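You operate a simulated robot arm through the tools that you are given. There is no shell and no other tool. Be economical: measure what you need, move in short steps, check, and stop when the job is done.

The job below is to be done with a simulated two-armed robot. You get a single attempt, and the scene is never put back.

TASK
Meter the blue drilled panel, polish its dull patch: cutting paste under 50 GU, else finishing paste; meter again.
Fine: put meter and polishing pad back. A coat counts when it lies all over at full strength: go over it till it gets no stronger.

It is judged by the outcome, as a careful person would: the job done as asked, and still so three seconds after it is handed in. It fails if anything else is knocked over, pushed out of place, dropped, spilled or broken.

THE ROBOT
Two 7-joint arms with two-finger grippers on one trunk, on a base that drives. Base frame: it is fixed to the floor where the robot stands at the start and does not move with it; the origin is under the middle of the robot, x ahead of it, y to its left, z up. Readings come in m, rad, newtons and seconds.
The left shoulder is at the start at [0.024, 0.213, 1.231], the right one opposite. With the tool pointing down near the work surface each hand reaches from about 0.1 to 0.76 m from the robot's upright axis, wherever it stands, measured 20 degrees to its own side. Places, roughly: blue drilled panel (24x17x3 cm) [0.5, -0.4, 0.9]; polishing pad (6x6x5 cm) [0.7, -0.6, 0.9]; turntable [0.5, -0.4, 0.9]. Payload 2.2 kg a hand.
The tool frame of a hand sits at the grasp point between the pads (the TCP): z along the fingers, y along the line on which they close. The tips reach 0.019 m beyond it. The gripper opens to 0.116 m. The gripper's body begins 0.07 m behind the TCP.
Orientation is that of the tool frame in the base frame, as [roll, pitch, yaw] about the fixed x, y, z axes, in that order (R = Rz(yaw) Ry(pitch) Rx(roll)). With the fingers straight down and closing along the base's y, the tool's x points along the base's -x, its y along +y and its z along -z.

THE INTERFACE
- The arms move only by the tool nudge_tool. It takes "left_series", "right_series" or both (then of equal length, played together; a hand with none holds still); each is a list of rows, each a list of 3 entries, a list of its own where there are three numbers: the opening, from 0 (shut) to 1 (fully open), then the shift along the tool's x, y, z in m, then the turn, a rotation vector about the tool's x, y, z in rad. In form: [[hand, [tx, ty, tz], [wx, wy, wz]], ...]. A call has 1 to 20 rows; each row is the pose to reach, as a shift and turn from the pose commanded when the call began, along the tool's axes at that moment. A row lasts 0.2 s, in which the tool goes at most 0.05 m and 0.15 rad; a call with a longer step from one row to the next is refused whole, and so is a gripper value outside its range. Where a pose cannot be reached the arm comes as near as it can. A force on the tool above 90 N (or 10 N above the force at the start of the call, whichever is more), or a blocked arm, ends the call early, and 0.2 s more pass. The fingers move at their own pace and stop on an object; they squeeze with about 31 N. The grip force told is the motor's: it shows also when the fingers shut on nothing. Time passes only in rows, and 0.2 s behind the last, so rows that repeat a pose let the fingers close. The reply holds the time, the measured pose of the TCP, the force on the tool along the base axes, the opening and the grip force, in the units named above and with some noise, with the torque about the TCP (base axes, N m) and any sound that the robot's microphone picked up.
- Cameras (640 x 400 px; columns grow to the right, rows downward): "scene" is now at [0.1177, -0.0478, 1.3957]; the picture's right is [-0.52, -0.86, -0.00], its down [-0.54, 0.32, -0.78] and it looks along [0.67, -0.40, -0.63] (base axes); focal length 270 px, centre (320, 200). "left" rides on the left gripper at [0.069, 0.015, -0.097] in its tool frame; the picture's right is [-0.21, 0.98, 0.00], its down [-0.76, -0.17, -0.63] and it looks along [-0.62, -0.14, 0.78] (tool axes); focal length 251 px, centre (320, 200). "right" rides on the right gripper at [0.069, -0.015, -0.097] in its tool frame; the picture's right is [0.21, 0.98, 0.00], its down [-0.76, 0.17, -0.63] and it looks along [-0.62, 0.14, 0.77] (tool axes); focal length 251 px, centre (320, 200). There is no depth. A picture from a camera that has moved, and an enlarged one, comes with that camera's place and axes in the base frame and with its lens.
- get_image(camera): a new picture of that camera. The clock stands still meanwhile.
- lift_body(by): slides the trunk up (or, below 0, down) by that many m; the arms and the scene camera ride with it, the base frame stays. It gives what a move gives, with no picture.
- steer(legs): drives the robot by 1 to 6 legs, each [ahead, left, turn to the left] in m, m and rad, along the robot's own axes; the way and the turn of a leg run together, so that a leg with both is an arc; at most 1.5 m and 3.142 rad a leg. The arms and the cameras ride along, it lands a little off, and it stops where it bumps. It gives what a move gives.
- turn_head(pan, tilt): turns the head with the scene camera to pan (to the left, within 1.396 rad either way) and tilt (down, from -0.506 to 1.204), counted from straight ahead of the robot. It gives what a move gives.
- enlarge(camera, box): a new picture of the part [left, top, right, bottom] of that camera's present view, enlarged. The clock stands still meanwhile.
- sign_off(): hands the job in; it is judged then, once.

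Go step by step. Nothing tells you exact positions but the pictures and the camera data: compare them with the known pose of the tool, close in by small moves and look again before you grip or let go. The budget is 120 turns and 108 pictures, counting those below and the enlarged ones. Unless the task says otherwise, let go and move clear before handing in, and close with one line.

The tools are called after "Emit:" as name(argument=value, ...) on one line, values as JSON. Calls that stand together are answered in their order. nudge_tool: Moves the arms, as the interface text tells. Its arguments: {"type":"object","properties":{"left_series":{"type":"array"},"right_series":{"type":"array"}},"required":[]} The other tools are called the same way: lift_body (by) slides the trunk up or down; steer (legs) drives the base; turn_head (pan, tilt) turns the head that bears the scene camera; get_image (camera) takes a picture; enlarge (camera, box) takes an enlarged picture of a part of a camera's view; sign_off () hands the job in.

At the start:

```text
t: 0.0
left_ee_pos: [0.397, -0.058, 1.1713]
left_tool_rot: [-3.141, -0.002, 3.141]
left_wrist_force: [-0.4, -0.5, -0.1]
left_wrist_torque: [-0.02, 0.0, 0.0]
left_grip_width: 0.1162
left_finger_force: 0.0
right_ee_pos: [0.3217, -0.4421, 1.1708]
right_tool_rot: [3.139, -0.001, 3.14]
right_wrist_force: [-0.6, -0.5, 0.3]
right_wrist_torque: [-0.01, -0.01, -0.02]
right_grip_width: 0.1161
right_finger_force: 0.0
trunk travel left (down, up): [-0.375, 0.115]
robot x, y, heading: [0.0017, 0.0023, -0.005]
head pan, tilt: [-0.543, 0.674]
```

scene: 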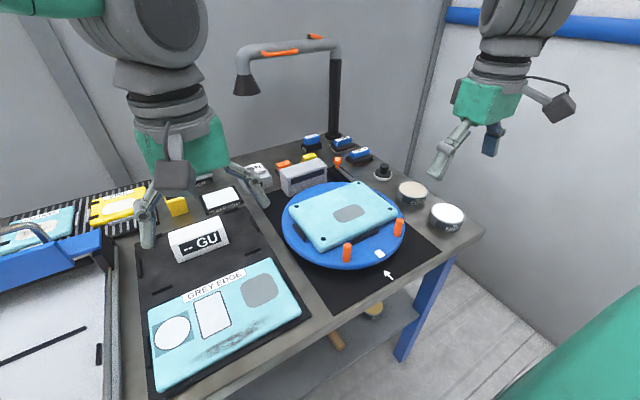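
right: 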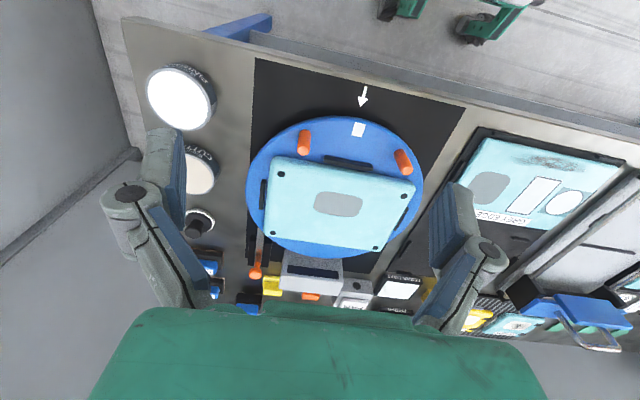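
left: 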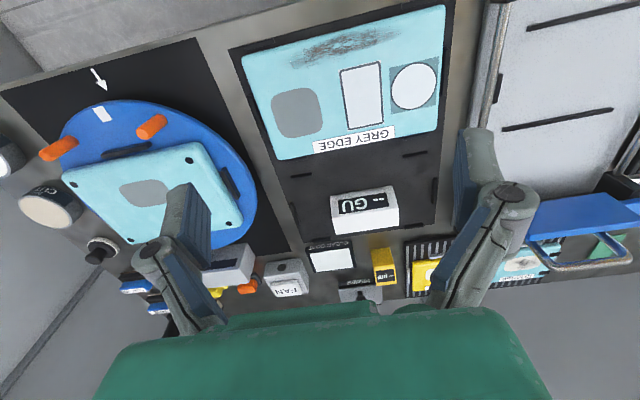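

I see the blue drilled panel on the turntable, a GU readout, two tins, and blocks at the back. I'll look closer at the details first.

Emit:
enlarge(camera="scene", box=[230, 120, 490, 280])

Emit:
enlarge(camera="scene", box=[120, 150, 330, 390])

Emit:
enlarge(camera="right", box=[130, 40, 450, 310])

Emit:
enlarge(camera="left", box=[100, 160, 460, 330])

```text
2.46 times, centred on (360, 200) of scene
camera zoom: at [0.1177, -0.0478, 1.3957], right [-0.52, -0.86, 0.0], down [-0.54, 0.32, -0.78], along [0.67, -0.4, -0.63], focal length 666 px, centre (222, 200)
```

zoom: 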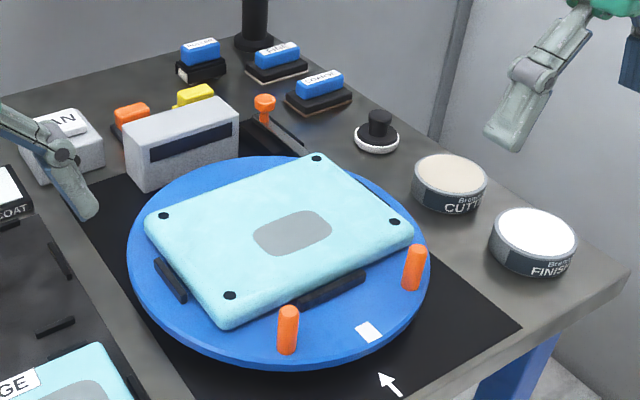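

```text
1.67 times, centred on (225, 270) of scene
camera zoom: at [0.1177, -0.0478, 1.3957], right [-0.52, -0.86, 0.0], down [-0.54, 0.32, -0.78], along [0.67, -0.4, -0.63], focal length 451 px, centre (478, 83)
```

zoom: 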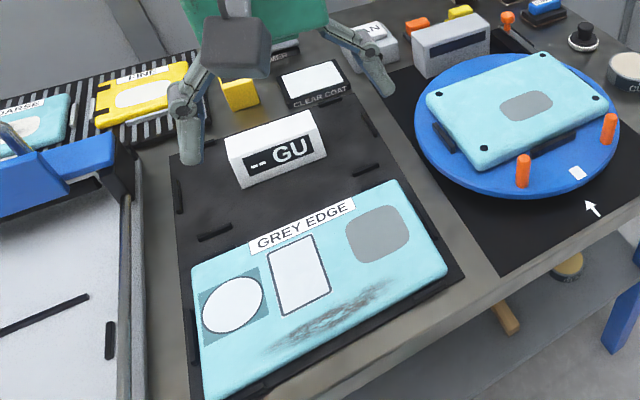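

```text
1.48 times, centred on (290, 175) of right
camera zoom: at [0.2521, -0.4577, 1.2682], right [-0.21, 0.98, 0.0], down [0.76, 0.17, 0.63], along [0.62, 0.14, -0.78], focal length 372 px, centre (364, 237)
```

zoom: 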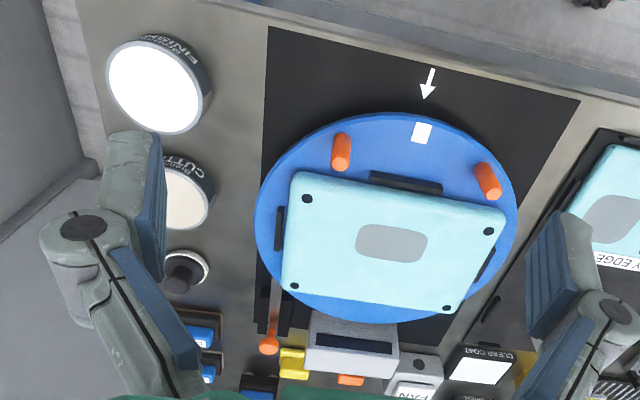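

```text
1.78 times, centred on (280, 245) of left
camera zoom: at [0.3277, -0.0428, 1.2665], right [0.21, 0.98, 0.0], down [0.76, -0.17, 0.63], along [0.62, -0.14, -0.78], focal length 447 px, centre (391, 120)
```

zoom: 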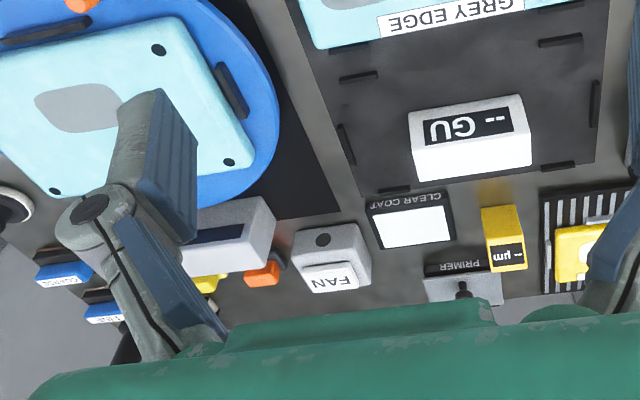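

The meter (reads "-- GU") is near (0.63,-0.03), the pad near (0.69,-0.64), the cutting tin near (0.56,-0.64) and the finishing tin near (0.41,-0.64). I'll drive right so that both hands can reach what they need.

Emit:
steer(legs=[[0, -0.35, 0]])

Emit:
turn_head(pan=0.0, tilt=0.75)

Emit:
get_image(camera="scene")

Emit:
get_image(camera="left")

Emit:
get_image(camera="right")

```text
t: 2.3
left_ee_pos: [0.3948, -0.3831, 1.1733]
left_tool_rot: [-3.122, 0.0, 3.14]
left_wrist_force: [-0.2, 1.6, 0.1]
left_wrist_torque: [-0.15, 0.04, 0.0]
left_grip_width: 0.116
left_finger_force: 0.0
right_ee_pos: [0.3187, -0.7681, 1.1793]
right_tool_rot: [-3.123, -0.001, 3.14]
right_wrist_force: [0.2, 1.3, -0.2]
right_wrist_torque: [-0.07, 0.01, 0.02]
right_grip_width: 0.1157
right_finger_force: 0.0
trunk travel left (down, up): [-0.375, 0.115]
robot x, y, heading: [-0.002, -0.3461, -0.001]
head pan, tilt: [-0.543, 0.674]
```

```text
t: 3.2
left_ee_pos: [0.3929, -0.3968, 1.1735]
left_tool_rot: [-3.134, 0.004, -3.139]
left_wrist_force: [0.1, 1.0, 1.0]
left_wrist_torque: [0.0, 0.01, 0.01]
left_grip_width: 0.1161
left_finger_force: 0.1
right_ee_pos: [0.3171, -0.7803, 1.1747]
right_tool_rot: [-3.133, 0.001, -3.141]
right_wrist_force: [0.6, 0.5, 0.2]
right_wrist_torque: [0.0, -0.02, 0.0]
right_grip_width: 0.116
right_finger_force: 0.1
trunk travel left (down, up): [-0.375, 0.115]
robot x, y, heading: [0.0005, -0.3485, -0.003]
head pan, tilt: [0.0, 0.75]
```

```text
100 pictures are left
camera scene: at [0.1267, -0.3291, 1.3891], right [0.0, -1.0, 0.01], down [-0.68, -0.01, -0.73], along [0.73, -0.01, -0.68], focal length 270 px, centre (320, 200)
```

scene: 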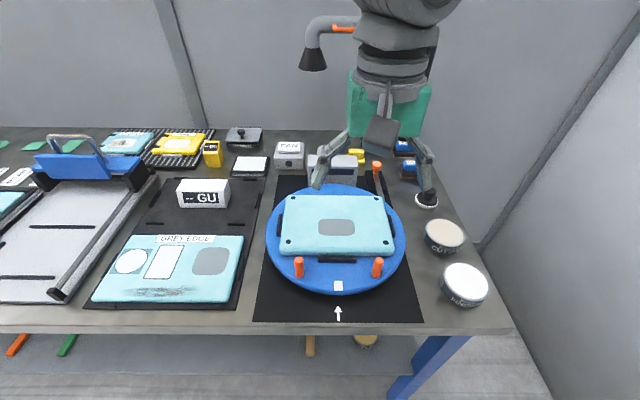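

```text
99 pictures are left
camera left: at [0.3229, -0.3798, 1.2684], right [0.21, 0.98, -0.01], down [0.75, -0.16, 0.64], along [0.62, -0.14, -0.77], focal length 251 px, centre (320, 200)
```

left: 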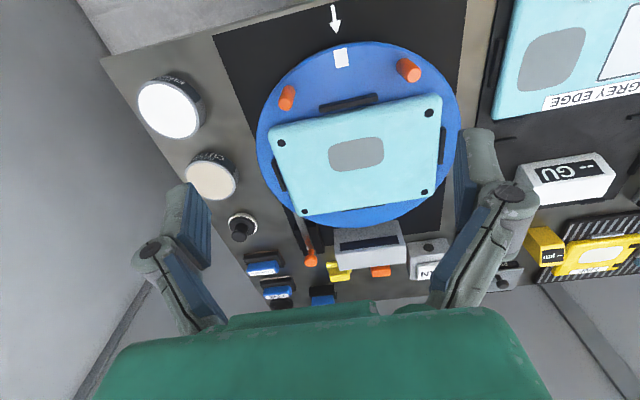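

```text
98 pictures are left
camera right: at [0.2472, -0.795, 1.273], right [-0.22, 0.98, -0.01], down [0.76, 0.17, 0.63], along [0.62, 0.13, -0.77], focal length 251 px, centre (320, 200)
```

right: 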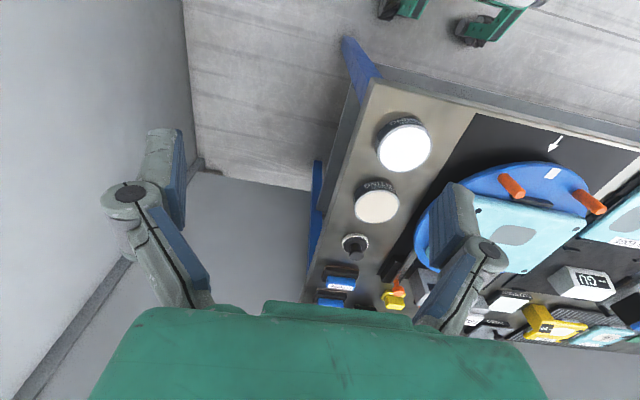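

The whole bench is in view now. I'll zoom in on the meter, the turntable and the pad.

Emit:
enlarge(camera="scene", box=[130, 120, 310, 240])

Emit:
enlarge(camera="scene", box=[250, 130, 500, 310])

Emit:
enlarge(camera="left", box=[120, 150, 460, 310])

```text
3.33 times, centred on (220, 180) of scene
camera zoom: at [0.1267, -0.3291, 1.3891], right [0.0, -1.0, 0.01], down [-0.68, -0.01, -0.73], along [0.73, -0.01, -0.68], focal length 901 px, centre (653, 267)
```

zoom: 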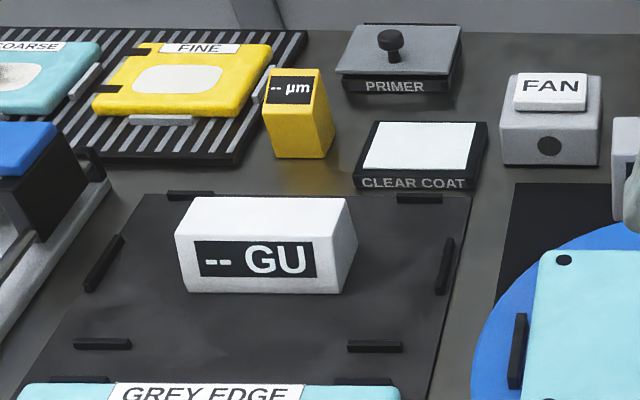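

```text
2.22 times, centred on (375, 220) of scene
camera zoom: at [0.1267, -0.3291, 1.3891], right [0.0, -1.0, 0.01], down [-0.68, -0.01, -0.73], along [0.73, -0.01, -0.68], focal length 601 px, centre (198, 156)
```

zoom: 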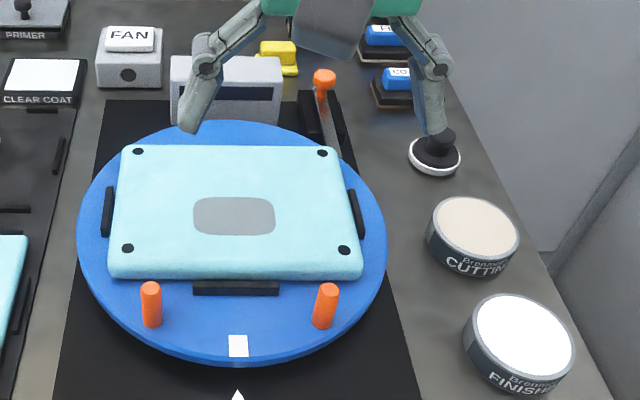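

```text
1.88 times, centred on (290, 230) of left
camera zoom: at [0.3229, -0.3798, 1.2684], right [0.21, 0.98, -0.01], down [0.75, -0.16, 0.64], along [0.62, -0.14, -0.77], focal length 473 px, centre (376, 144)
```

zoom: 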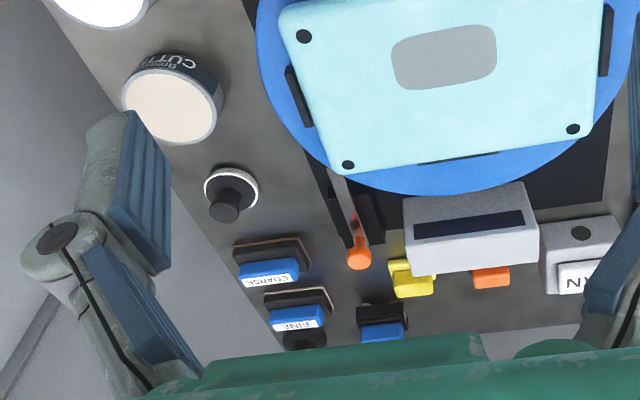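

The meter is a box about 12 cm wide along y, so I'll grip it front-to-back with the left hand. I'll drive a little left for reach and turn that hand 90°.

Emit:
steer(legs=[[0, 0.14, 0]])

Emit:
nudge_tool(left_series=[[1, [-0.02, 0.02, 0], [0, 0, 0.143]], [1, [-0.04, 0.04, 0], [0, 0, 0.286]], [1, [-0.06, 0.06, 0], [0, 0, 0.428]], [1, [-0.08, 0.08, 0], [0, 0, 0.571]], [1, [-0.1, 0.1, 0], [0, 0, 0.714]], [1, [-0.12, 0.12, 0], [0, 0, 0.857]], [1, [-0.14, 0.14, 0], [0, 0, 1.0]], [1, [-0.16, 0.16, 0], [0, 0, 1.142]], [1, [-0.18, 0.18, 0], [0, 0, 1.285]], [1, [-0.2, 0.2, 0], [0, 0, 1.428]], [1, [-0.22, 0.22, 0], [0, 0, 1.571]], [1, [-0.25, 0.24, 0], [0, 0, 1.571]], [1, [-0.25, 0.24, 0], [0, 0, 1.571]]])

Emit:
get_image(camera="scene")

Emit:
get_image(camera="left")

```text
t: 4.6
left_ee_pos: [0.3993, -0.332, 1.1641]
left_tool_rot: [3.095, -0.005, 3.14]
left_wrist_force: [0.7, -2.9, -1.8]
left_wrist_torque: [0.21, -0.03, -0.01]
left_grip_width: 0.116
left_finger_force: 0.0
right_ee_pos: [0.3267, -0.7137, 1.1463]
right_tool_rot: [3.089, -0.005, 3.141]
right_wrist_force: [-0.4, -0.4, -0.3]
right_wrist_torque: [0.09, 0.01, -0.02]
right_grip_width: 0.1159
right_finger_force: 0.1
trunk travel left (down, up): [-0.375, 0.115]
robot x, y, heading: [-0.0002, -0.2217, 0.002]
head pan, tilt: [0.0, 0.75]
```

```text
t: 7.6
left_ee_pos: [0.6314, 0.007, 1.1699]
left_tool_rot: [3.129, 0.044, 1.574]
left_wrist_force: [-0.1, 1.8, -0.2]
left_wrist_torque: [-0.12, -0.07, 0.0]
left_grip_width: 0.116
left_finger_force: 0.1
right_ee_pos: [0.3073, -0.6204, 1.1735]
right_tool_rot: [-3.103, -0.053, -3.137]
right_wrist_force: [-0.3, 0.2, 0.2]
right_wrist_torque: [-0.1, -0.01, 0.01]
right_grip_width: 0.1158
right_finger_force: 0.0
trunk travel left (down, up): [-0.375, 0.115]
robot x, y, heading: [0.0019, -0.2267, 0.009]
head pan, tilt: [0.0, 0.75]
stopped in row 13 (left hand): the arm was blocked; the commanded pose is now the measured one
```

```text
94 pictures are left
camera scene: at [0.1251, -0.2285, 1.389], right [0.01, -1.0, 0.0], down [-0.68, -0.01, -0.73], along [0.73, 0.01, -0.68], focal length 270 px, centre (320, 200)
```

scene: 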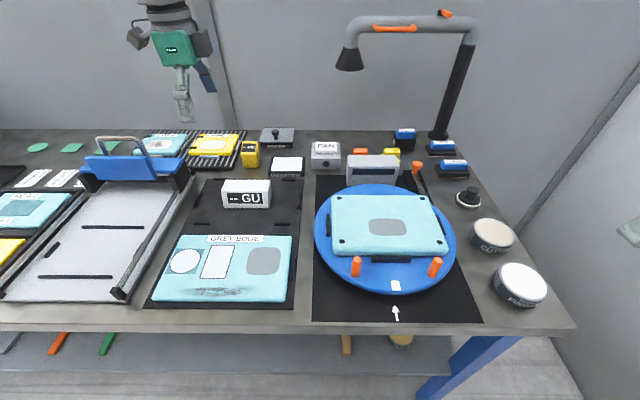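

```text
93 pictures are left
camera left: at [0.6444, 0.0797, 1.2631], right [0.98, -0.21, 0.02], down [-0.17, -0.73, 0.66], along [-0.12, -0.65, -0.75], focal length 251 px, centre (320, 200)
```

left: 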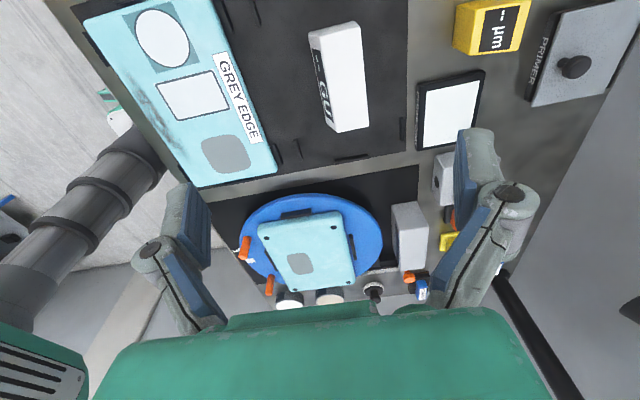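

The meter is at about (0.666, -0.028) with its top near z 0.92. The arm ran out of reach up high, so I'll go down while levelling the tool and look again from z 1.0.

Emit:
nudge_tool(left_series=[[1, [0, 0, 0.04], [0.006, 0.02, 0]], [1, [-0.01, 0.01, 0.08], [0.012, 0.044, 0]], [1, [-0.02, 0.02, 0.12], [0.012, 0.044, 0]], [1, [-0.0275, 0.033, 0.16], [0.012, 0.044, 0]], [1, [-0.0275, 0.033, 0.17], [0.012, 0.044, 0]], [1, [-0.0275, 0.033, 0.17], [0.012, 0.044, 0]]])

Emit:
get_image(camera="left")

Emit:
get_image(camera="scene")

```text
t: 9.2
left_ee_pos: [0.6676, -0.1156, 1.0099]
left_tool_rot: [3.138, -0.067, 1.565]
left_wrist_force: [0.7, -2.5, -0.3]
left_wrist_torque: [0.23, 0.04, 0.03]
left_grip_width: 0.1157
left_finger_force: 0.1
right_ee_pos: [0.311, -0.7112, 1.1537]
right_tool_rot: [3.105, -0.022, -3.141]
right_wrist_force: [0.4, -1.4, -1.1]
right_wrist_torque: [0.1, -0.07, -0.03]
right_grip_width: 0.1158
right_finger_force: 0.0
trunk travel left (down, up): [-0.375, 0.115]
robot x, y, heading: [-0.0014, -0.2411, 0.009]
head pan, tilt: [0.0, 0.75]
stopped in row 6 (left hand): the arm was blocked; the commanded pose is now the measured one
```

```text
92 pictures are left
camera left: at [0.6835, -0.0523, 1.1114], right [0.98, -0.22, -0.01], down [-0.17, -0.8, 0.58], along [-0.14, -0.56, -0.81], focal length 251 px, centre (320, 200)
```

left: 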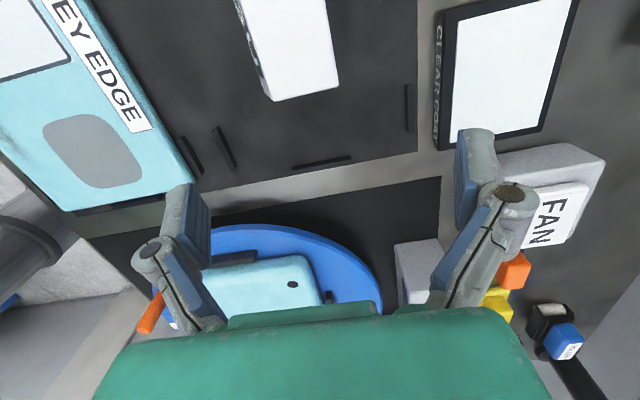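

```text
91 pictures are left
camera scene: at [0.1301, -0.2979, 1.3875], right [0.01, -1.0, -0.04], down [-0.69, 0.02, -0.73], along [0.73, 0.03, -0.69], focal length 270 px, centre (320, 200)
```

scene: 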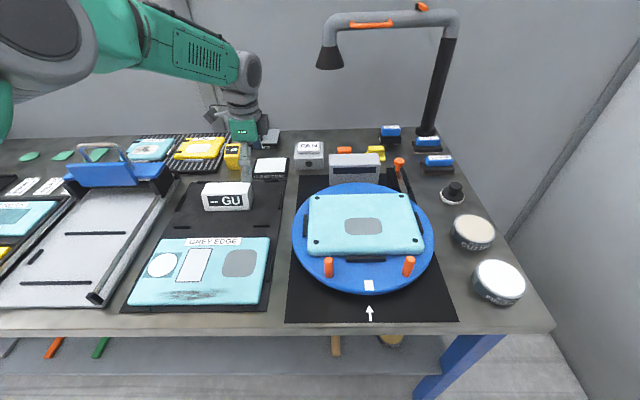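

The trunk seems to be swaying after the drive. I'll hold still and see whether it settles.

Emit:
nudge_tool(left_series=[[1, [0, 0, 0], [0, 0, 0]], [1, [0, 0, 0], [0, 0, 0]], [1, [0, 0, 0], [0, 0, 0]]])

Emit:
nudge_tool(left_series=[[1, [0, 0, 0], [0, 0, 0]], [1, [0, 0, 0], [0, 0, 0]], [1, [0, 0, 0], [0, 0, 0]], [1, [0, 0, 0], [0, 0, 0]], [1, [0, 0, 0], [0, 0, 0]], [1, [0, 0, 0], [0, 0, 0]], [1, [0, 0, 0], [0, 0, 0]], [1, [0, 0, 0], [0, 0, 0]]])

Emit:
nudge_tool(left_series=[[1, [0, 0, 0], [0, 0, 0]], [1, [0, 0, 0], [0, 0, 0]]])

```text
t: 10.2
left_ee_pos: [0.6651, -0.1044, 1.0121]
left_tool_rot: [3.135, -0.048, 1.559]
left_wrist_force: [-0.2, -1.0, -0.1]
left_wrist_torque: [-0.02, 0.04, 0.01]
left_grip_width: 0.1158
left_finger_force: 0.0
right_ee_pos: [0.304, -0.6963, 1.1605]
right_tool_rot: [3.127, -0.031, 3.136]
right_wrist_force: [-0.7, -0.3, -0.9]
right_wrist_torque: [0.0, 0.0, 0.0]
right_grip_width: 0.1158
right_finger_force: 0.0
trunk travel left (down, up): [-0.375, 0.115]
robot x, y, heading: [0.0004, -0.2516, 0.01]
head pan, tilt: [0.0, 0.75]
stopped in row 3 (left hand): the arm was blocked; the commanded pose is now the measured one
```

```text
t: 12.0
left_ee_pos: [0.6664, -0.0984, 1.0115]
left_tool_rot: [3.135, -0.041, 1.561]
left_wrist_force: [-0.1, -0.4, 0.4]
left_wrist_torque: [-0.01, 0.05, -0.01]
left_grip_width: 0.116
left_finger_force: 0.1
right_ee_pos: [0.3042, -0.6893, 1.1609]
right_tool_rot: [3.13, -0.035, 3.136]
right_wrist_force: [0.1, -0.1, -1.1]
right_wrist_torque: [0.01, 0.04, 0.02]
right_grip_width: 0.1159
right_finger_force: 0.0
trunk travel left (down, up): [-0.375, 0.115]
robot x, y, heading: [0.0014, -0.2517, 0.006]
head pan, tilt: [0.0, 0.75]
```

```text
t: 12.8
left_ee_pos: [0.6623, -0.1334, 1.0165]
left_tool_rot: [3.131, -0.062, 1.551]
left_wrist_force: [-0.6, -2.0, 0.2]
left_wrist_torque: [0.07, 0.0, 0.0]
left_grip_width: 0.1158
left_finger_force: 0.2
right_ee_pos: [0.3005, -0.7239, 1.1555]
right_tool_rot: [3.104, -0.023, 3.132]
right_wrist_force: [-0.5, -1.7, 0.2]
right_wrist_torque: [0.02, -0.03, 0.02]
right_grip_width: 0.1159
right_finger_force: 0.0
trunk travel left (down, up): [-0.375, 0.115]
robot x, y, heading: [0.0029, -0.2604, 0.005]
head pan, tilt: [0.0, 0.75]
stopped in row 2 (left hand): the arm was blocked; the commanded pose is now the measured one
```

The base keeps creeping and the body leans, so something may be touching. I'll look around on the left.

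Emit:
turn_head(pan=1.2, tilt=0.5)

Emit:
get_image(camera="scene")

Emit:
get_image(camera="right")

```text
t: 14.2
left_ee_pos: [0.6621, -0.1032, 1.0117]
left_tool_rot: [3.132, -0.04, 1.555]
left_wrist_force: [0.7, 1.3, 0.2]
left_wrist_torque: [-0.04, -0.02, 0.01]
left_grip_width: 0.1161
left_finger_force: 0.0
right_ee_pos: [0.3037, -0.6923, 1.1737]
right_tool_rot: [3.128, 0.004, 3.136]
right_wrist_force: [0.5, -0.2, 0.3]
right_wrist_torque: [-0.03, 0.01, 0.01]
right_grip_width: 0.1157
right_finger_force: 0.1
trunk travel left (down, up): [-0.375, 0.115]
robot x, y, heading: [-0.003, -0.2552, 0.011]
head pan, tilt: [1.201, 0.499]
```

```text
90 pictures are left
camera scene: at [0.0779, -0.1482, 1.4094], right [0.94, -0.35, 0.0], down [-0.17, -0.46, -0.87], along [0.31, 0.81, -0.5], focal length 270 px, centre (320, 200)
```

scene: 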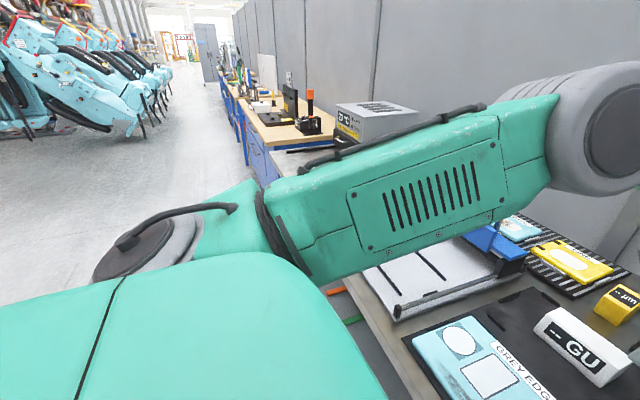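

```text
89 pictures are left
camera right: at [0.2335, -0.708, 1.2707], right [-0.21, 0.98, 0.01], down [0.76, 0.15, 0.64], along [0.62, 0.14, -0.77], focal length 251 px, centre (320, 200)
```

right: 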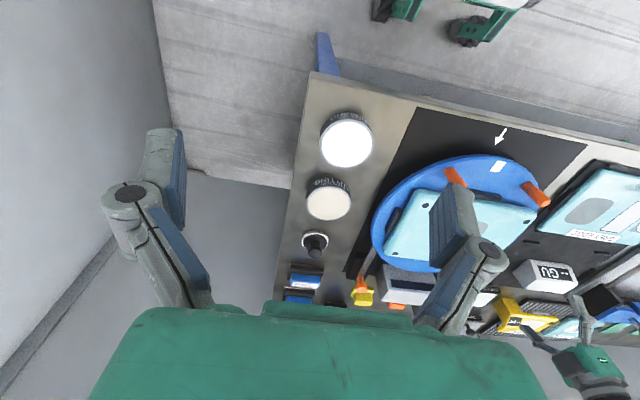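

Emit:
nudge_tool(right_series=[[1, [0, 0, 0], [0, 0, 0]], [1, [0, 0, 0], [0, 0, 0]], [1, [0, 0, 0], [0, 0, 0]], [1, [0, 0, 0], [0, 0, 0]], [1, [0, 0, 0], [0, 0, 0]], [1, [0, 0, 0], [0, 0, 0]], [1, [0, 0, 0], [0, 0, 0]], [1, [0, 0, 0], [0, 0, 0]], [1, [0, 0, 0], [0, 0, 0]], [1, [0, 0, 0], [0, 0, 0]], [1, [0, 0, 0], [0, 0, 0]], [1, [0, 0, 0], [0, 0, 0]]])

Emit:
nudge_tool(right_series=[[1, [0, 0, 0], [0, 0, 0]]])

Emit:
nudge_tool(right_series=[[1, [0, 0, 0], [0, 0, 0]]])

Emit:
nudge_tool(right_series=[[1, [0, 0, 0], [0, 0, 0]]])

```text
t: 17.0
left_ee_pos: [0.6589, -0.1365, 1.0198]
left_tool_rot: [3.127, -0.071, 1.555]
left_wrist_force: [0.2, -2.9, 0.0]
left_wrist_torque: [0.15, -0.01, -0.03]
left_grip_width: 0.116
left_finger_force: 0.0
right_ee_pos: [0.2981, -0.7301, 1.1599]
right_tool_rot: [3.096, 0.004, 3.133]
right_wrist_force: [0.3, -0.7, -0.9]
right_wrist_torque: [0.08, -0.01, -0.03]
right_grip_width: 0.116
right_finger_force: 0.2
trunk travel left (down, up): [-0.375, 0.115]
robot x, y, heading: [-0.0018, -0.2561, 0.009]
head pan, tilt: [1.201, 0.499]
stopped in row 12 (right hand): the arm was blocked; the commanded pose is now the measured one
```

```text
t: 17.4
left_ee_pos: [0.6608, -0.0952, 1.0154]
left_tool_rot: [3.129, -0.042, 1.562]
left_wrist_force: [0.8, 0.6, -0.2]
left_wrist_torque: [-0.08, 0.02, -0.02]
left_grip_width: 0.1161
left_finger_force: 0.1
right_ee_pos: [0.2984, -0.6886, 1.165]
right_tool_rot: [3.129, -0.023, 3.138]
right_wrist_force: [0.2, 1.0, -0.4]
right_wrist_torque: [-0.05, 0.01, 0.01]
right_grip_width: 0.1159
right_finger_force: 0.0
trunk travel left (down, up): [-0.375, 0.115]
robot x, y, heading: [0.0005, -0.2473, 0.011]
head pan, tilt: [1.201, 0.499]
```

```text
t: 17.8
left_ee_pos: [0.6591, -0.1216, 1.0176]
left_tool_rot: [3.129, -0.06, 1.556]
left_wrist_force: [0.2, 0.7, 0.2]
left_wrist_torque: [0.05, 0.01, 0.01]
left_grip_width: 0.1158
left_finger_force: 0.1
right_ee_pos: [0.299, -0.7148, 1.1666]
right_tool_rot: [3.113, 0.009, 3.133]
right_wrist_force: [0.3, -0.7, 0.1]
right_wrist_torque: [0.02, 0.0, 0.03]
right_grip_width: 0.1159
right_finger_force: 0.1
trunk travel left (down, up): [-0.375, 0.115]
robot x, y, heading: [0.0019, -0.2525, 0.005]
head pan, tilt: [1.201, 0.499]
```

```text
t: 18.2
left_ee_pos: [0.6607, -0.1173, 1.0162]
left_tool_rot: [3.129, -0.057, 1.559]
left_wrist_force: [-0.2, -0.2, 0.5]
left_wrist_torque: [0.0, 0.02, 0.03]
left_grip_width: 0.1161
left_finger_force: 0.0
right_ee_pos: [0.297, -0.7112, 1.1575]
right_tool_rot: [3.113, -0.024, 3.137]
right_wrist_force: [-0.8, -0.2, -1.0]
right_wrist_torque: [0.0, 0.02, -0.01]
right_grip_width: 0.1163
right_finger_force: 0.0
trunk travel left (down, up): [-0.375, 0.115]
robot x, y, heading: [-0.0003, -0.2509, 0.008]
head pan, tilt: [1.201, 0.499]
```

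Emit:
turn_head(pan=0.0, tilt=1.2)

Emit:
get_image(camera="scene")

Emit:
nudge_tool(right_series=[[1, [0, 0, 0], [0, 0, 0]]])

Emit:
nudge_tool(right_series=[[1, [0, 0, 0], [0, 0, 0]]])

```text
t: 19.6
left_ee_pos: [0.6587, -0.1292, 1.019]
left_tool_rot: [3.129, -0.064, 1.557]
left_wrist_force: [0.4, -0.8, 0.9]
left_wrist_torque: [0.06, 0.0, 0.04]
left_grip_width: 0.1159
left_finger_force: 0.0
right_ee_pos: [0.2995, -0.722, 1.1637]
right_tool_rot: [3.107, 0.009, 3.133]
right_wrist_force: [-0.3, -0.4, -0.4]
right_wrist_torque: [0.06, -0.01, 0.03]
right_grip_width: 0.1161
right_finger_force: 0.1
trunk travel left (down, up): [-0.375, 0.115]
robot x, y, heading: [0.0004, -0.2499, 0.009]
head pan, tilt: [0.0, 1.201]
```

```text
88 pictures are left
camera scene: at [0.1016, -0.2529, 1.3575], right [0.01, -1.0, 0.0], down [-0.93, -0.01, -0.36], along [0.36, 0.0, -0.93], focal length 270 px, centre (320, 200)
```

scene: 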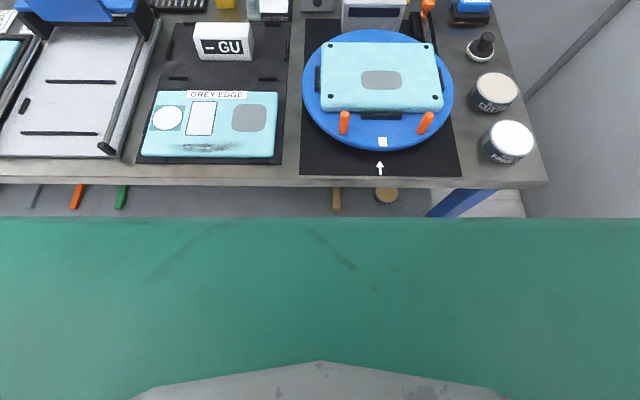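

```text
t: 20.0
left_ee_pos: [0.6607, -0.1103, 1.0162]
left_tool_rot: [3.13, -0.053, 1.558]
left_wrist_force: [-0.2, 0.8, 0.4]
left_wrist_torque: [-0.02, -0.04, -0.02]
left_grip_width: 0.1161
left_finger_force: 0.2
right_ee_pos: [0.297, -0.7033, 1.1583]
right_tool_rot: [3.119, -0.029, 3.134]
right_wrist_force: [0.6, 0.4, 0.1]
right_wrist_torque: [0.02, -0.03, -0.01]
right_grip_width: 0.1161
right_finger_force: 0.1
trunk travel left (down, up): [-0.375, 0.115]
robot x, y, heading: [0.0008, -0.253, 0.012]
head pan, tilt: [0.0, 1.201]
```

```text
t: 20.4
left_ee_pos: [0.6593, -0.1059, 1.0161]
left_tool_rot: [3.129, -0.048, 1.559]
left_wrist_force: [0.0, -0.3, 0.1]
left_wrist_torque: [-0.02, -0.02, -0.01]
left_grip_width: 0.1159
left_finger_force: 0.0
right_ee_pos: [0.3003, -0.6965, 1.1716]
right_tool_rot: [3.126, 0.007, 3.137]
right_wrist_force: [0.0, 1.9, 1.0]
right_wrist_torque: [-0.03, 0.03, -0.02]
right_grip_width: 0.1158
right_finger_force: 0.0
trunk travel left (down, up): [-0.375, 0.115]
robot x, y, heading: [0.0007, -0.254, 0.01]
head pan, tilt: [0.0, 1.201]
```

The sway is dying out and nothing is touching. I'll move gently from here: shift the left hand over the meter and level it in small steps.

Emit:
nudge_tool(left_series=[[1, [0.004, 0, 0], [0, -0.006, 0]], [1, [0.012, 0.001, 0], [0.002, -0.012, 0]], [1, [0.022, 0.002, 0], [0.004, -0.02, 0]], [1, [0.033, 0.003, 0], [0.006, -0.028, 0]], [1, [0.044, 0.004, 0], [0.008, -0.036, 0]], [1, [0.055, 0.005, 0], [0.01, -0.042, 0]], [1, [0.066, 0.006, 0], [0.012, -0.048, 0]], [1, [0.075, 0.006, 0], [0.012, -0.052, 0]], [1, [0.081, 0.006, 0], [0.012, -0.052, 0]], [1, [0.084, 0.006, 0], [0.012, -0.052, 0]], [1, [0.084, 0.006, 0], [0.012, -0.052, 0]], [1, [0.084, 0.006, 0], [0.012, -0.052, 0]], [1, [0.084, 0.006, 0], [0.012, -0.052, 0]], [1, [0.084, 0.006, 0], [0.012, -0.052, 0]], [1, [0.084, 0.006, 0], [0.012, -0.052, 0]]])

Emit:
get_image(camera="left")

```text
t: 23.6
left_ee_pos: [0.6652, -0.0133, 1.02]
left_tool_rot: [3.14, 0.008, 1.559]
left_wrist_force: [-0.2, 0.7, 0.4]
left_wrist_torque: [-0.06, 0.0, 0.0]
left_grip_width: 0.1157
left_finger_force: 0.0
right_ee_pos: [0.2965, -0.6894, 1.1625]
right_tool_rot: [3.128, -0.031, 3.134]
right_wrist_force: [-0.1, 0.0, -0.1]
right_wrist_torque: [-0.02, -0.01, 0.03]
right_grip_width: 0.1161
right_finger_force: 0.1
trunk travel left (down, up): [-0.375, 0.115]
robot x, y, heading: [-0.0005, -0.2503, 0.008]
head pan, tilt: [0.0, 1.201]
```

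```text
87 pictures are left
camera left: at [0.6807, 0.0564, 1.1146], right [0.97, -0.23, 0.0], down [-0.18, -0.75, 0.64], along [-0.14, -0.62, -0.77], focal length 251 px, centre (320, 200)
```

left: 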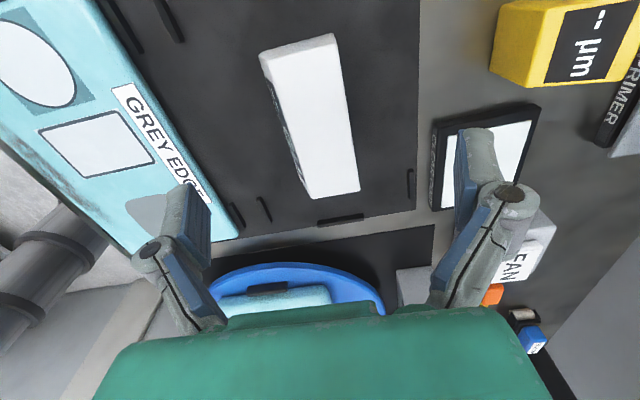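

The meter's top face is centred at about (0.660, -0.031), about 5 × 13 cm. I'll line up and descend slowly.

Emit:
nudge_tool(left_series=[[1, [-0.003, -0.001, 0.005], [0, 0, 0]], [1, [-0.008, -0.002, 0.015], [0, 0, 0]], [1, [-0.013, -0.004, 0.03], [0, 0, 0]], [1, [-0.017, -0.005, 0.045], [0, 0, 0]], [1, [-0.017, -0.005, 0.06], [0, 0, 0]], [1, [-0.017, -0.005, 0.07], [0, 0, 0]], [1, [-0.017, -0.005, 0.077], [0, 0, 0]], [1, [-0.017, -0.005, 0.08], [0, 0, 0]], [1, [-0.017, -0.005, 0.08], [0, 0, 0]], [1, [-0.017, -0.005, 0.08], [0, 0, 0]], [1, [-0.017, -0.005, 0.08], [0, 0, 0]]])

Emit:
get_image(camera="left")

Emit:
turn_head(pan=0.3, tilt=0.75)

Emit:
get_image(camera="scene")

```text
t: 26.2
left_ee_pos: [0.6594, -0.0681, 0.9452]
left_tool_rot: [3.136, -0.009, 1.551]
left_wrist_force: [0.1, -1.5, 0.2]
left_wrist_torque: [-0.06, 0.01, -0.01]
left_grip_width: 0.1158
left_finger_force: 0.0
right_ee_pos: [0.2945, -0.7256, 1.153]
right_tool_rot: [3.108, -0.032, 3.132]
right_wrist_force: [-0.1, -0.1, -0.3]
right_wrist_torque: [-0.05, -0.02, 0.03]
right_grip_width: 0.1159
right_finger_force: 0.2
trunk travel left (down, up): [-0.375, 0.115]
robot x, y, heading: [-0.0013, -0.2627, 0.014]
head pan, tilt: [0.0, 1.201]
stopped in row 11 (left hand): the arm was blocked; the commanded pose is now the measured one
```

```text
86 pictures are left
camera left: at [0.6753, -0.0002, 1.0418], right [0.97, -0.23, 0.0], down [-0.18, -0.76, 0.63], along [-0.14, -0.61, -0.78], focal length 251 px, centre (320, 200)
```

left: 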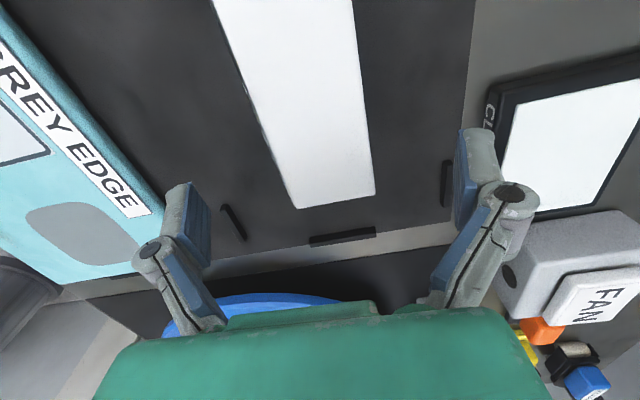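

```text
t: 27.1
left_ee_pos: [0.6582, -0.0645, 0.944]
left_tool_rot: [3.136, -0.005, 1.551]
left_wrist_force: [0.2, -0.5, 0.5]
left_wrist_torque: [0.0, 0.03, 0.01]
left_grip_width: 0.116
left_finger_force: 0.0
right_ee_pos: [0.2945, -0.7209, 1.1553]
right_tool_rot: [3.108, -0.031, 3.133]
right_wrist_force: [-0.2, -0.8, -0.8]
right_wrist_torque: [-0.04, -0.02, 0.01]
right_grip_width: 0.1159
right_finger_force: 0.1
trunk travel left (down, up): [-0.375, 0.115]
robot x, y, heading: [0.0003, -0.2617, 0.005]
head pan, tilt: [0.3, 0.75]
```

```text
85 pictures are left
camera scene: at [0.1258, -0.262, 1.3892], right [0.3, -0.95, -0.02], down [-0.65, -0.19, -0.73], along [0.69, 0.23, -0.68], focal length 270 px, centre (320, 200)
```

scene: 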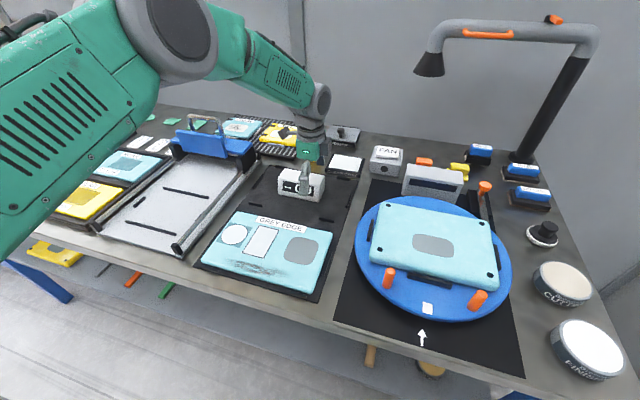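

The hand drifted sideways by about 4 cm as the body leaned, so I'll wait a moment to see where it settles before going on.

Emit:
nudge_tool(left_series=[[1, [0, 0, 0], [0, 0, 0]]])

Emit:
nudge_tool(left_series=[[1, [0, 0, 0], [0, 0, 0]], [1, [0, 0, 0], [0, 0, 0]], [1, [0, 0, 0], [0, 0, 0]], [1, [0, 0, 0], [0, 0, 0]], [1, [0, 0, 0], [0, 0, 0]], [1, [0, 0, 0], [0, 0, 0]], [1, [0, 0, 0], [0, 0, 0]], [1, [0, 0, 0], [0, 0, 0]], [1, [0, 0, 0], [0, 0, 0]], [1, [0, 0, 0], [0, 0, 0]]])

Emit:
nudge_tool(left_series=[[1, [0, 0, 0], [0, 0, 0]]])

Emit:
nudge_tool(left_series=[[1, [0, 0, 0], [0, 0, 0]]])

```text
t: 27.5
left_ee_pos: [0.6598, -0.0504, 0.9436]
left_tool_rot: [3.137, 0.006, 1.552]
left_wrist_force: [-0.6, -0.1, 0.2]
left_wrist_torque: [-0.01, -0.01, -0.03]
left_grip_width: 0.116
left_finger_force: 0.0
right_ee_pos: [0.2967, -0.7037, 1.1714]
right_tool_rot: [3.123, 0.005, 3.132]
right_wrist_force: [1.2, 0.9, 0.8]
right_wrist_torque: [-0.03, -0.01, -0.02]
right_grip_width: 0.1158
right_finger_force: 0.0
trunk travel left (down, up): [-0.375, 0.115]
robot x, y, heading: [0.0007, -0.2645, 0.01]
head pan, tilt: [0.3, 0.75]
```

```text
t: 29.7
left_ee_pos: [0.6594, -0.0804, 0.9471]
left_tool_rot: [3.135, -0.018, 1.549]
left_wrist_force: [0.4, -1.4, 0.1]
left_wrist_torque: [0.06, 0.04, 0.03]
left_grip_width: 0.1161
left_finger_force: 0.1
right_ee_pos: [0.2933, -0.7376, 1.15]
right_tool_rot: [3.096, -0.03, 3.131]
right_wrist_force: [-0.1, -0.4, -1.0]
right_wrist_torque: [0.03, 0.06, 0.01]
right_grip_width: 0.1161
right_finger_force: 0.0
trunk travel left (down, up): [-0.375, 0.115]
robot x, y, heading: [-0.0002, -0.2704, 0.007]
head pan, tilt: [0.3, 0.75]
```

```text
t: 30.3
left_ee_pos: [0.6564, -0.0909, 0.9537]
left_tool_rot: [3.134, -0.034, 1.552]
left_wrist_force: [0.1, -2.3, -0.5]
left_wrist_torque: [0.17, 0.01, -0.04]
left_grip_width: 0.116
left_finger_force: 0.1
right_ee_pos: [0.2918, -0.7526, 1.1522]
right_tool_rot: [3.08, 0.004, 3.131]
right_wrist_force: [-0.1, -0.4, 0.4]
right_wrist_torque: [0.07, -0.03, 0.0]
right_grip_width: 0.116
right_finger_force: 0.0
trunk travel left (down, up): [-0.375, 0.115]
robot x, y, heading: [-0.0028, -0.2599, 0.008]
head pan, tilt: [0.3, 0.75]
stopped in row 1 (left hand): the arm was blocked; the commanded pose is now the measured one
```

```text
t: 30.7
left_ee_pos: [0.6577, -0.0428, 0.9443]
left_tool_rot: [3.135, 0.001, 1.56]
left_wrist_force: [0.0, 0.0, 0.0]
left_wrist_torque: [-0.17, -0.01, 0.0]
left_grip_width: 0.116
left_finger_force: 0.0
right_ee_pos: [0.2916, -0.7017, 1.1615]
right_tool_rot: [3.121, -0.027, 3.135]
right_wrist_force: [-0.4, 0.3, -0.4]
right_wrist_torque: [-0.04, 0.01, 0.02]
right_grip_width: 0.1164
right_finger_force: 0.0
trunk travel left (down, up): [-0.375, 0.115]
robot x, y, heading: [-0.004, -0.253, 0.006]
head pan, tilt: [0.3, 0.75]
```

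Holding still actually feeds the sway, which suggests the high, stretched posture is the problem. I'll raise the hand, lower the trunk for a better posture, and test for stability.

Emit:
nudge_tool(left_series=[[1, [0, 0, -0.01], [0, 0, 0]], [1, [0, 0, -0.03], [0, 0, 0]], [1, [0, 0, -0.055], [0, 0, 0]], [1, [0, 0, -0.08], [0, 0, 0]], [1, [0, 0, -0.1], [0, 0, 0]], [1, [0, 0, -0.11], [0, 0, 0]]])

Emit:
lift_body(by=-0.1)

Emit:
nudge_tool(left_series=[[1, [0, 0, 0], [0, 0, 0]], [1, [0, 0, 0], [0, 0, 0]], [1, [0, 0, 0], [0, 0, 0]], [1, [0, 0, 0], [0, 0, 0]], [1, [0, 0, 0], [0, 0, 0]], [1, [0, 0, 0], [0, 0, 0]], [1, [0, 0, 0], [0, 0, 0]], [1, [0, 0, 0], [0, 0, 0]], [1, [0, 0, 0], [0, 0, 0]], [1, [0, 0, 0], [0, 0, 0]]])

Emit:
nudge_tool(left_series=[[1, [0, 0, 0], [0, 0, 0]]])

Emit:
nudge_tool(left_series=[[1, [0, 0, 0], [0, 0, 0]]])

```text
t: 32.3
left_ee_pos: [0.654, -0.1131, 1.0661]
left_tool_rot: [3.128, -0.045, 1.546]
left_wrist_force: [-0.4, -1.5, -0.3]
left_wrist_torque: [0.11, -0.04, 0.01]
left_grip_width: 0.1156
left_finger_force: 0.1
right_ee_pos: [0.2876, -0.77, 1.1428]
right_tool_rot: [3.071, -0.012, 3.126]
right_wrist_force: [-0.4, -0.5, -1.4]
right_wrist_torque: [0.08, -0.08, -0.04]
right_grip_width: 0.1159
right_finger_force: 0.0
trunk travel left (down, up): [-0.375, 0.115]
robot x, y, heading: [-0.0012, -0.2692, 0.006]
head pan, tilt: [0.3, 0.75]
stopped in row 6 (left hand): the arm was blocked; the commanded pose is now the measured one
```

```text
t: 33.6
left_ee_pos: [0.653, -0.0647, 0.9607]
left_tool_rot: [3.127, -0.005, 1.553]
left_wrist_force: [-0.6, 1.3, 0.5]
left_wrist_torque: [-0.12, 0.02, 0.01]
left_grip_width: 0.1158
left_finger_force: 0.0
right_ee_pos: [0.2893, -0.7221, 1.0693]
right_tool_rot: [3.112, 0.011, 3.132]
right_wrist_force: [0.1, 1.1, 1.3]
right_wrist_torque: [-0.04, -0.07, -0.01]
right_grip_width: 0.1159
right_finger_force: 0.1
trunk travel left (down, up): [-0.275, 0.215]
robot x, y, heading: [0.0017, -0.2602, 0.006]
head pan, tilt: [0.3, 0.75]
```

```text
t: 35.8
left_ee_pos: [0.6534, -0.0919, 0.9637]
left_tool_rot: [3.13, -0.028, 1.548]
left_wrist_force: [0.6, -0.3, 0.5]
left_wrist_torque: [0.0, 0.0, -0.02]
left_grip_width: 0.1161
left_finger_force: 0.0
right_ee_pos: [0.2877, -0.7496, 1.0503]
right_tool_rot: [3.088, -0.017, 3.13]
right_wrist_force: [-1.1, 0.1, -1.3]
right_wrist_torque: [0.04, 0.0, -0.01]
right_grip_width: 0.116
right_finger_force: 0.1
trunk travel left (down, up): [-0.275, 0.215]
robot x, y, heading: [-0.0027, -0.2672, 0.008]
head pan, tilt: [0.3, 0.75]
```

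```text
t: 36.2
left_ee_pos: [0.6528, -0.0747, 0.9601]
left_tool_rot: [3.13, -0.011, 1.553]
left_wrist_force: [0.5, 1.2, 0.8]
left_wrist_torque: [-0.12, 0.05, 0.01]
left_grip_width: 0.1158
left_finger_force: 0.2
right_ee_pos: [0.2891, -0.7305, 1.0652]
right_tool_rot: [3.104, 0.013, 3.131]
right_wrist_force: [0.4, -0.5, -0.6]
right_wrist_torque: [-0.03, 0.05, 0.02]
right_grip_width: 0.1158
right_finger_force: 0.0
trunk travel left (down, up): [-0.275, 0.215]
robot x, y, heading: [-0.0002, -0.265, 0.01]
head pan, tilt: [0.3, 0.75]
```

```text
t: 36.6
left_ee_pos: [0.6546, -0.1075, 0.9648]
left_tool_rot: [3.13, -0.039, 1.548]
left_wrist_force: [0.2, -1.4, -0.9]
left_wrist_torque: [0.11, 0.0, 0.02]
left_grip_width: 0.1161
left_finger_force: 0.0
right_ee_pos: [0.2879, -0.7643, 1.0442]
right_tool_rot: [3.075, -0.014, 3.129]
right_wrist_force: [-0.1, -0.4, -0.2]
right_wrist_torque: [0.05, -0.01, -0.06]
right_grip_width: 0.1159
right_finger_force: 0.0
trunk travel left (down, up): [-0.275, 0.215]
robot x, y, heading: [0.0024, -0.2697, 0.006]
head pan, tilt: [0.3, 0.75]
```

The whole body rocks here, unlike at y≈-0.35 where it was calm. I'll raise the hand, drive back there and test whether it settles.

Emit:
nudge_tool(left_series=[[1, [0, 0, -0.02], [0, 0, 0]], [1, [0, 0, -0.045], [0, 0, 0]], [1, [0, 0, -0.07], [0, 0, 0]], [1, [0, 0, -0.09], [0, 0, 0]]])

Emit:
steer(legs=[[0, -0.05, 0], [0, -0.03, 0]])

Emit:
turn_head(pan=0.25, tilt=0.75)

Emit:
turn_head(pan=0.25, tilt=0.76)

Emit:
turn_head(pan=0.25, tilt=0.75)

```text
t: 37.6
left_ee_pos: [0.6527, -0.0688, 1.0507]
left_tool_rot: [3.13, -0.008, 1.552]
left_wrist_force: [-0.5, 0.5, 0.5]
left_wrist_torque: [-0.1, 0.0, -0.02]
left_grip_width: 0.1161
left_finger_force: 0.1
right_ee_pos: [0.2878, -0.7244, 1.058]
right_tool_rot: [3.108, -0.015, 3.132]
right_wrist_force: [-0.9, 0.7, -0.2]
right_wrist_torque: [-0.06, 0.0, 0.02]
right_grip_width: 0.1161
right_finger_force: 0.1
trunk travel left (down, up): [-0.275, 0.215]
robot x, y, heading: [0.0021, -0.2641, 0.005]
head pan, tilt: [0.3, 0.75]
```

```text
t: 39.0
left_ee_pos: [0.6532, -0.2096, 1.0573]
left_tool_rot: [3.128, -0.051, 1.544]
left_wrist_force: [0.7, -2.0, 0.1]
left_wrist_torque: [0.18, -0.01, 0.02]
left_grip_width: 0.1159
left_finger_force: 0.1
right_ee_pos: [0.291, -0.8618, 1.0456]
right_tool_rot: [3.064, 0.012, 3.128]
right_wrist_force: [-0.7, -0.9, -0.3]
right_wrist_torque: [0.07, -0.02, -0.03]
right_grip_width: 0.1157
right_finger_force: 0.0
trunk travel left (down, up): [-0.275, 0.215]
robot x, y, heading: [0.0011, -0.3521, 0.011]
head pan, tilt: [0.3, 0.75]
```

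```text
t: 39.6
left_ee_pos: [0.6505, -0.157, 1.0527]
left_tool_rot: [3.126, -0.01, 1.55]
left_wrist_force: [0.4, 2.1, 0.2]
left_wrist_torque: [-0.21, -0.02, 0.02]
left_grip_width: 0.1158
left_finger_force: 0.1
right_ee_pos: [0.2899, -0.8117, 1.068]
right_tool_rot: [3.109, 0.017, 3.13]
right_wrist_force: [1.1, 0.9, 0.3]
right_wrist_torque: [-0.11, 0.02, 0.0]
right_grip_width: 0.116
right_finger_force: 0.1
trunk travel left (down, up): [-0.275, 0.215]
robot x, y, heading: [0.004, -0.3455, 0.007]
head pan, tilt: [0.25, 0.75]
```

```text
t: 40.2
left_ee_pos: [0.65, -0.1794, 1.0576]
left_tool_rot: [3.125, -0.025, 1.546]
left_wrist_force: [-0.8, 0.5, -0.4]
left_wrist_torque: [-0.06, -0.01, -0.01]
left_grip_width: 0.1158
left_finger_force: 0.1
right_ee_pos: [0.2845, -0.8326, 1.0519]
right_tool_rot: [3.092, -0.012, 3.127]
right_wrist_force: [-0.2, 0.5, 0.6]
right_wrist_torque: [-0.04, -0.01, -0.04]
right_grip_width: 0.1158
right_finger_force: 0.1
trunk travel left (down, up): [-0.275, 0.215]
robot x, y, heading: [0.0027, -0.3474, 0.01]
head pan, tilt: [0.25, 0.759]
```

```text
t: 40.8
left_ee_pos: [0.6502, -0.2418, 1.0628]
left_tool_rot: [3.125, -0.071, 1.538]
left_wrist_force: [0.4, -2.6, 0.1]
left_wrist_torque: [0.22, 0.01, 0.01]
left_grip_width: 0.1158
left_finger_force: 0.0
right_ee_pos: [0.2869, -0.8915, 1.0358]
right_tool_rot: [3.042, 0.008, 3.124]
right_wrist_force: [0.1, -1.5, -1.0]
right_wrist_torque: [0.16, -0.03, 0.01]
right_grip_width: 0.116
right_finger_force: 0.1
trunk travel left (down, up): [-0.275, 0.215]
robot x, y, heading: [0.002, -0.3655, 0.009]
head pan, tilt: [0.25, 0.75]
```

Emit:
get_image(camera="scene")

Emit:
turn_head(pan=0.0, tilt=0.75)

Emit:
get_image(camera="scene")

```text
84 pictures are left
camera scene: at [0.1274, -0.3874, 1.2891], right [0.25, -0.97, -0.03], down [-0.66, -0.15, -0.73], along [0.71, 0.21, -0.68], focal length 270 px, centre (320, 200)
```

scene: 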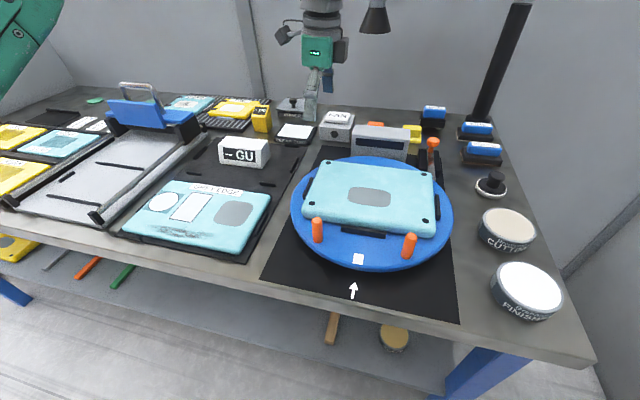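

```text
t: 41.6
left_ee_pos: [0.6496, -0.2356, 1.0615]
left_tool_rot: [3.127, -0.063, 1.541]
left_wrist_force: [1.0, -1.8, 0.1]
left_wrist_torque: [0.22, -0.08, -0.02]
left_grip_width: 0.1162
left_finger_force: 0.1
right_ee_pos: [0.2881, -0.8835, 1.0414]
right_tool_rot: [3.051, 0.022, 3.121]
right_wrist_force: [0.5, -0.7, -1.0]
right_wrist_torque: [0.08, -0.02, 0.01]
right_grip_width: 0.116
right_finger_force: 0.2
trunk travel left (down, up): [-0.275, 0.215]
robot x, y, heading: [0.0056, -0.3626, 0.014]
head pan, tilt: [0.0, 0.75]
```

```text
83 pictures are left
camera scene: at [0.1302, -0.3857, 1.289], right [0.01, -1.0, -0.02], down [-0.68, 0.01, -0.73], along [0.73, 0.02, -0.68], focal length 270 px, centre (320, 200)
```

scene: 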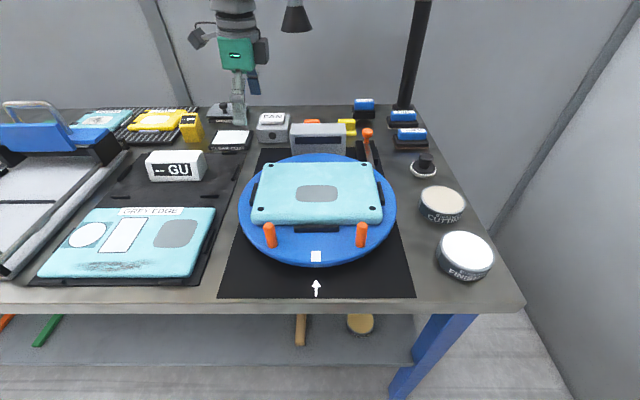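

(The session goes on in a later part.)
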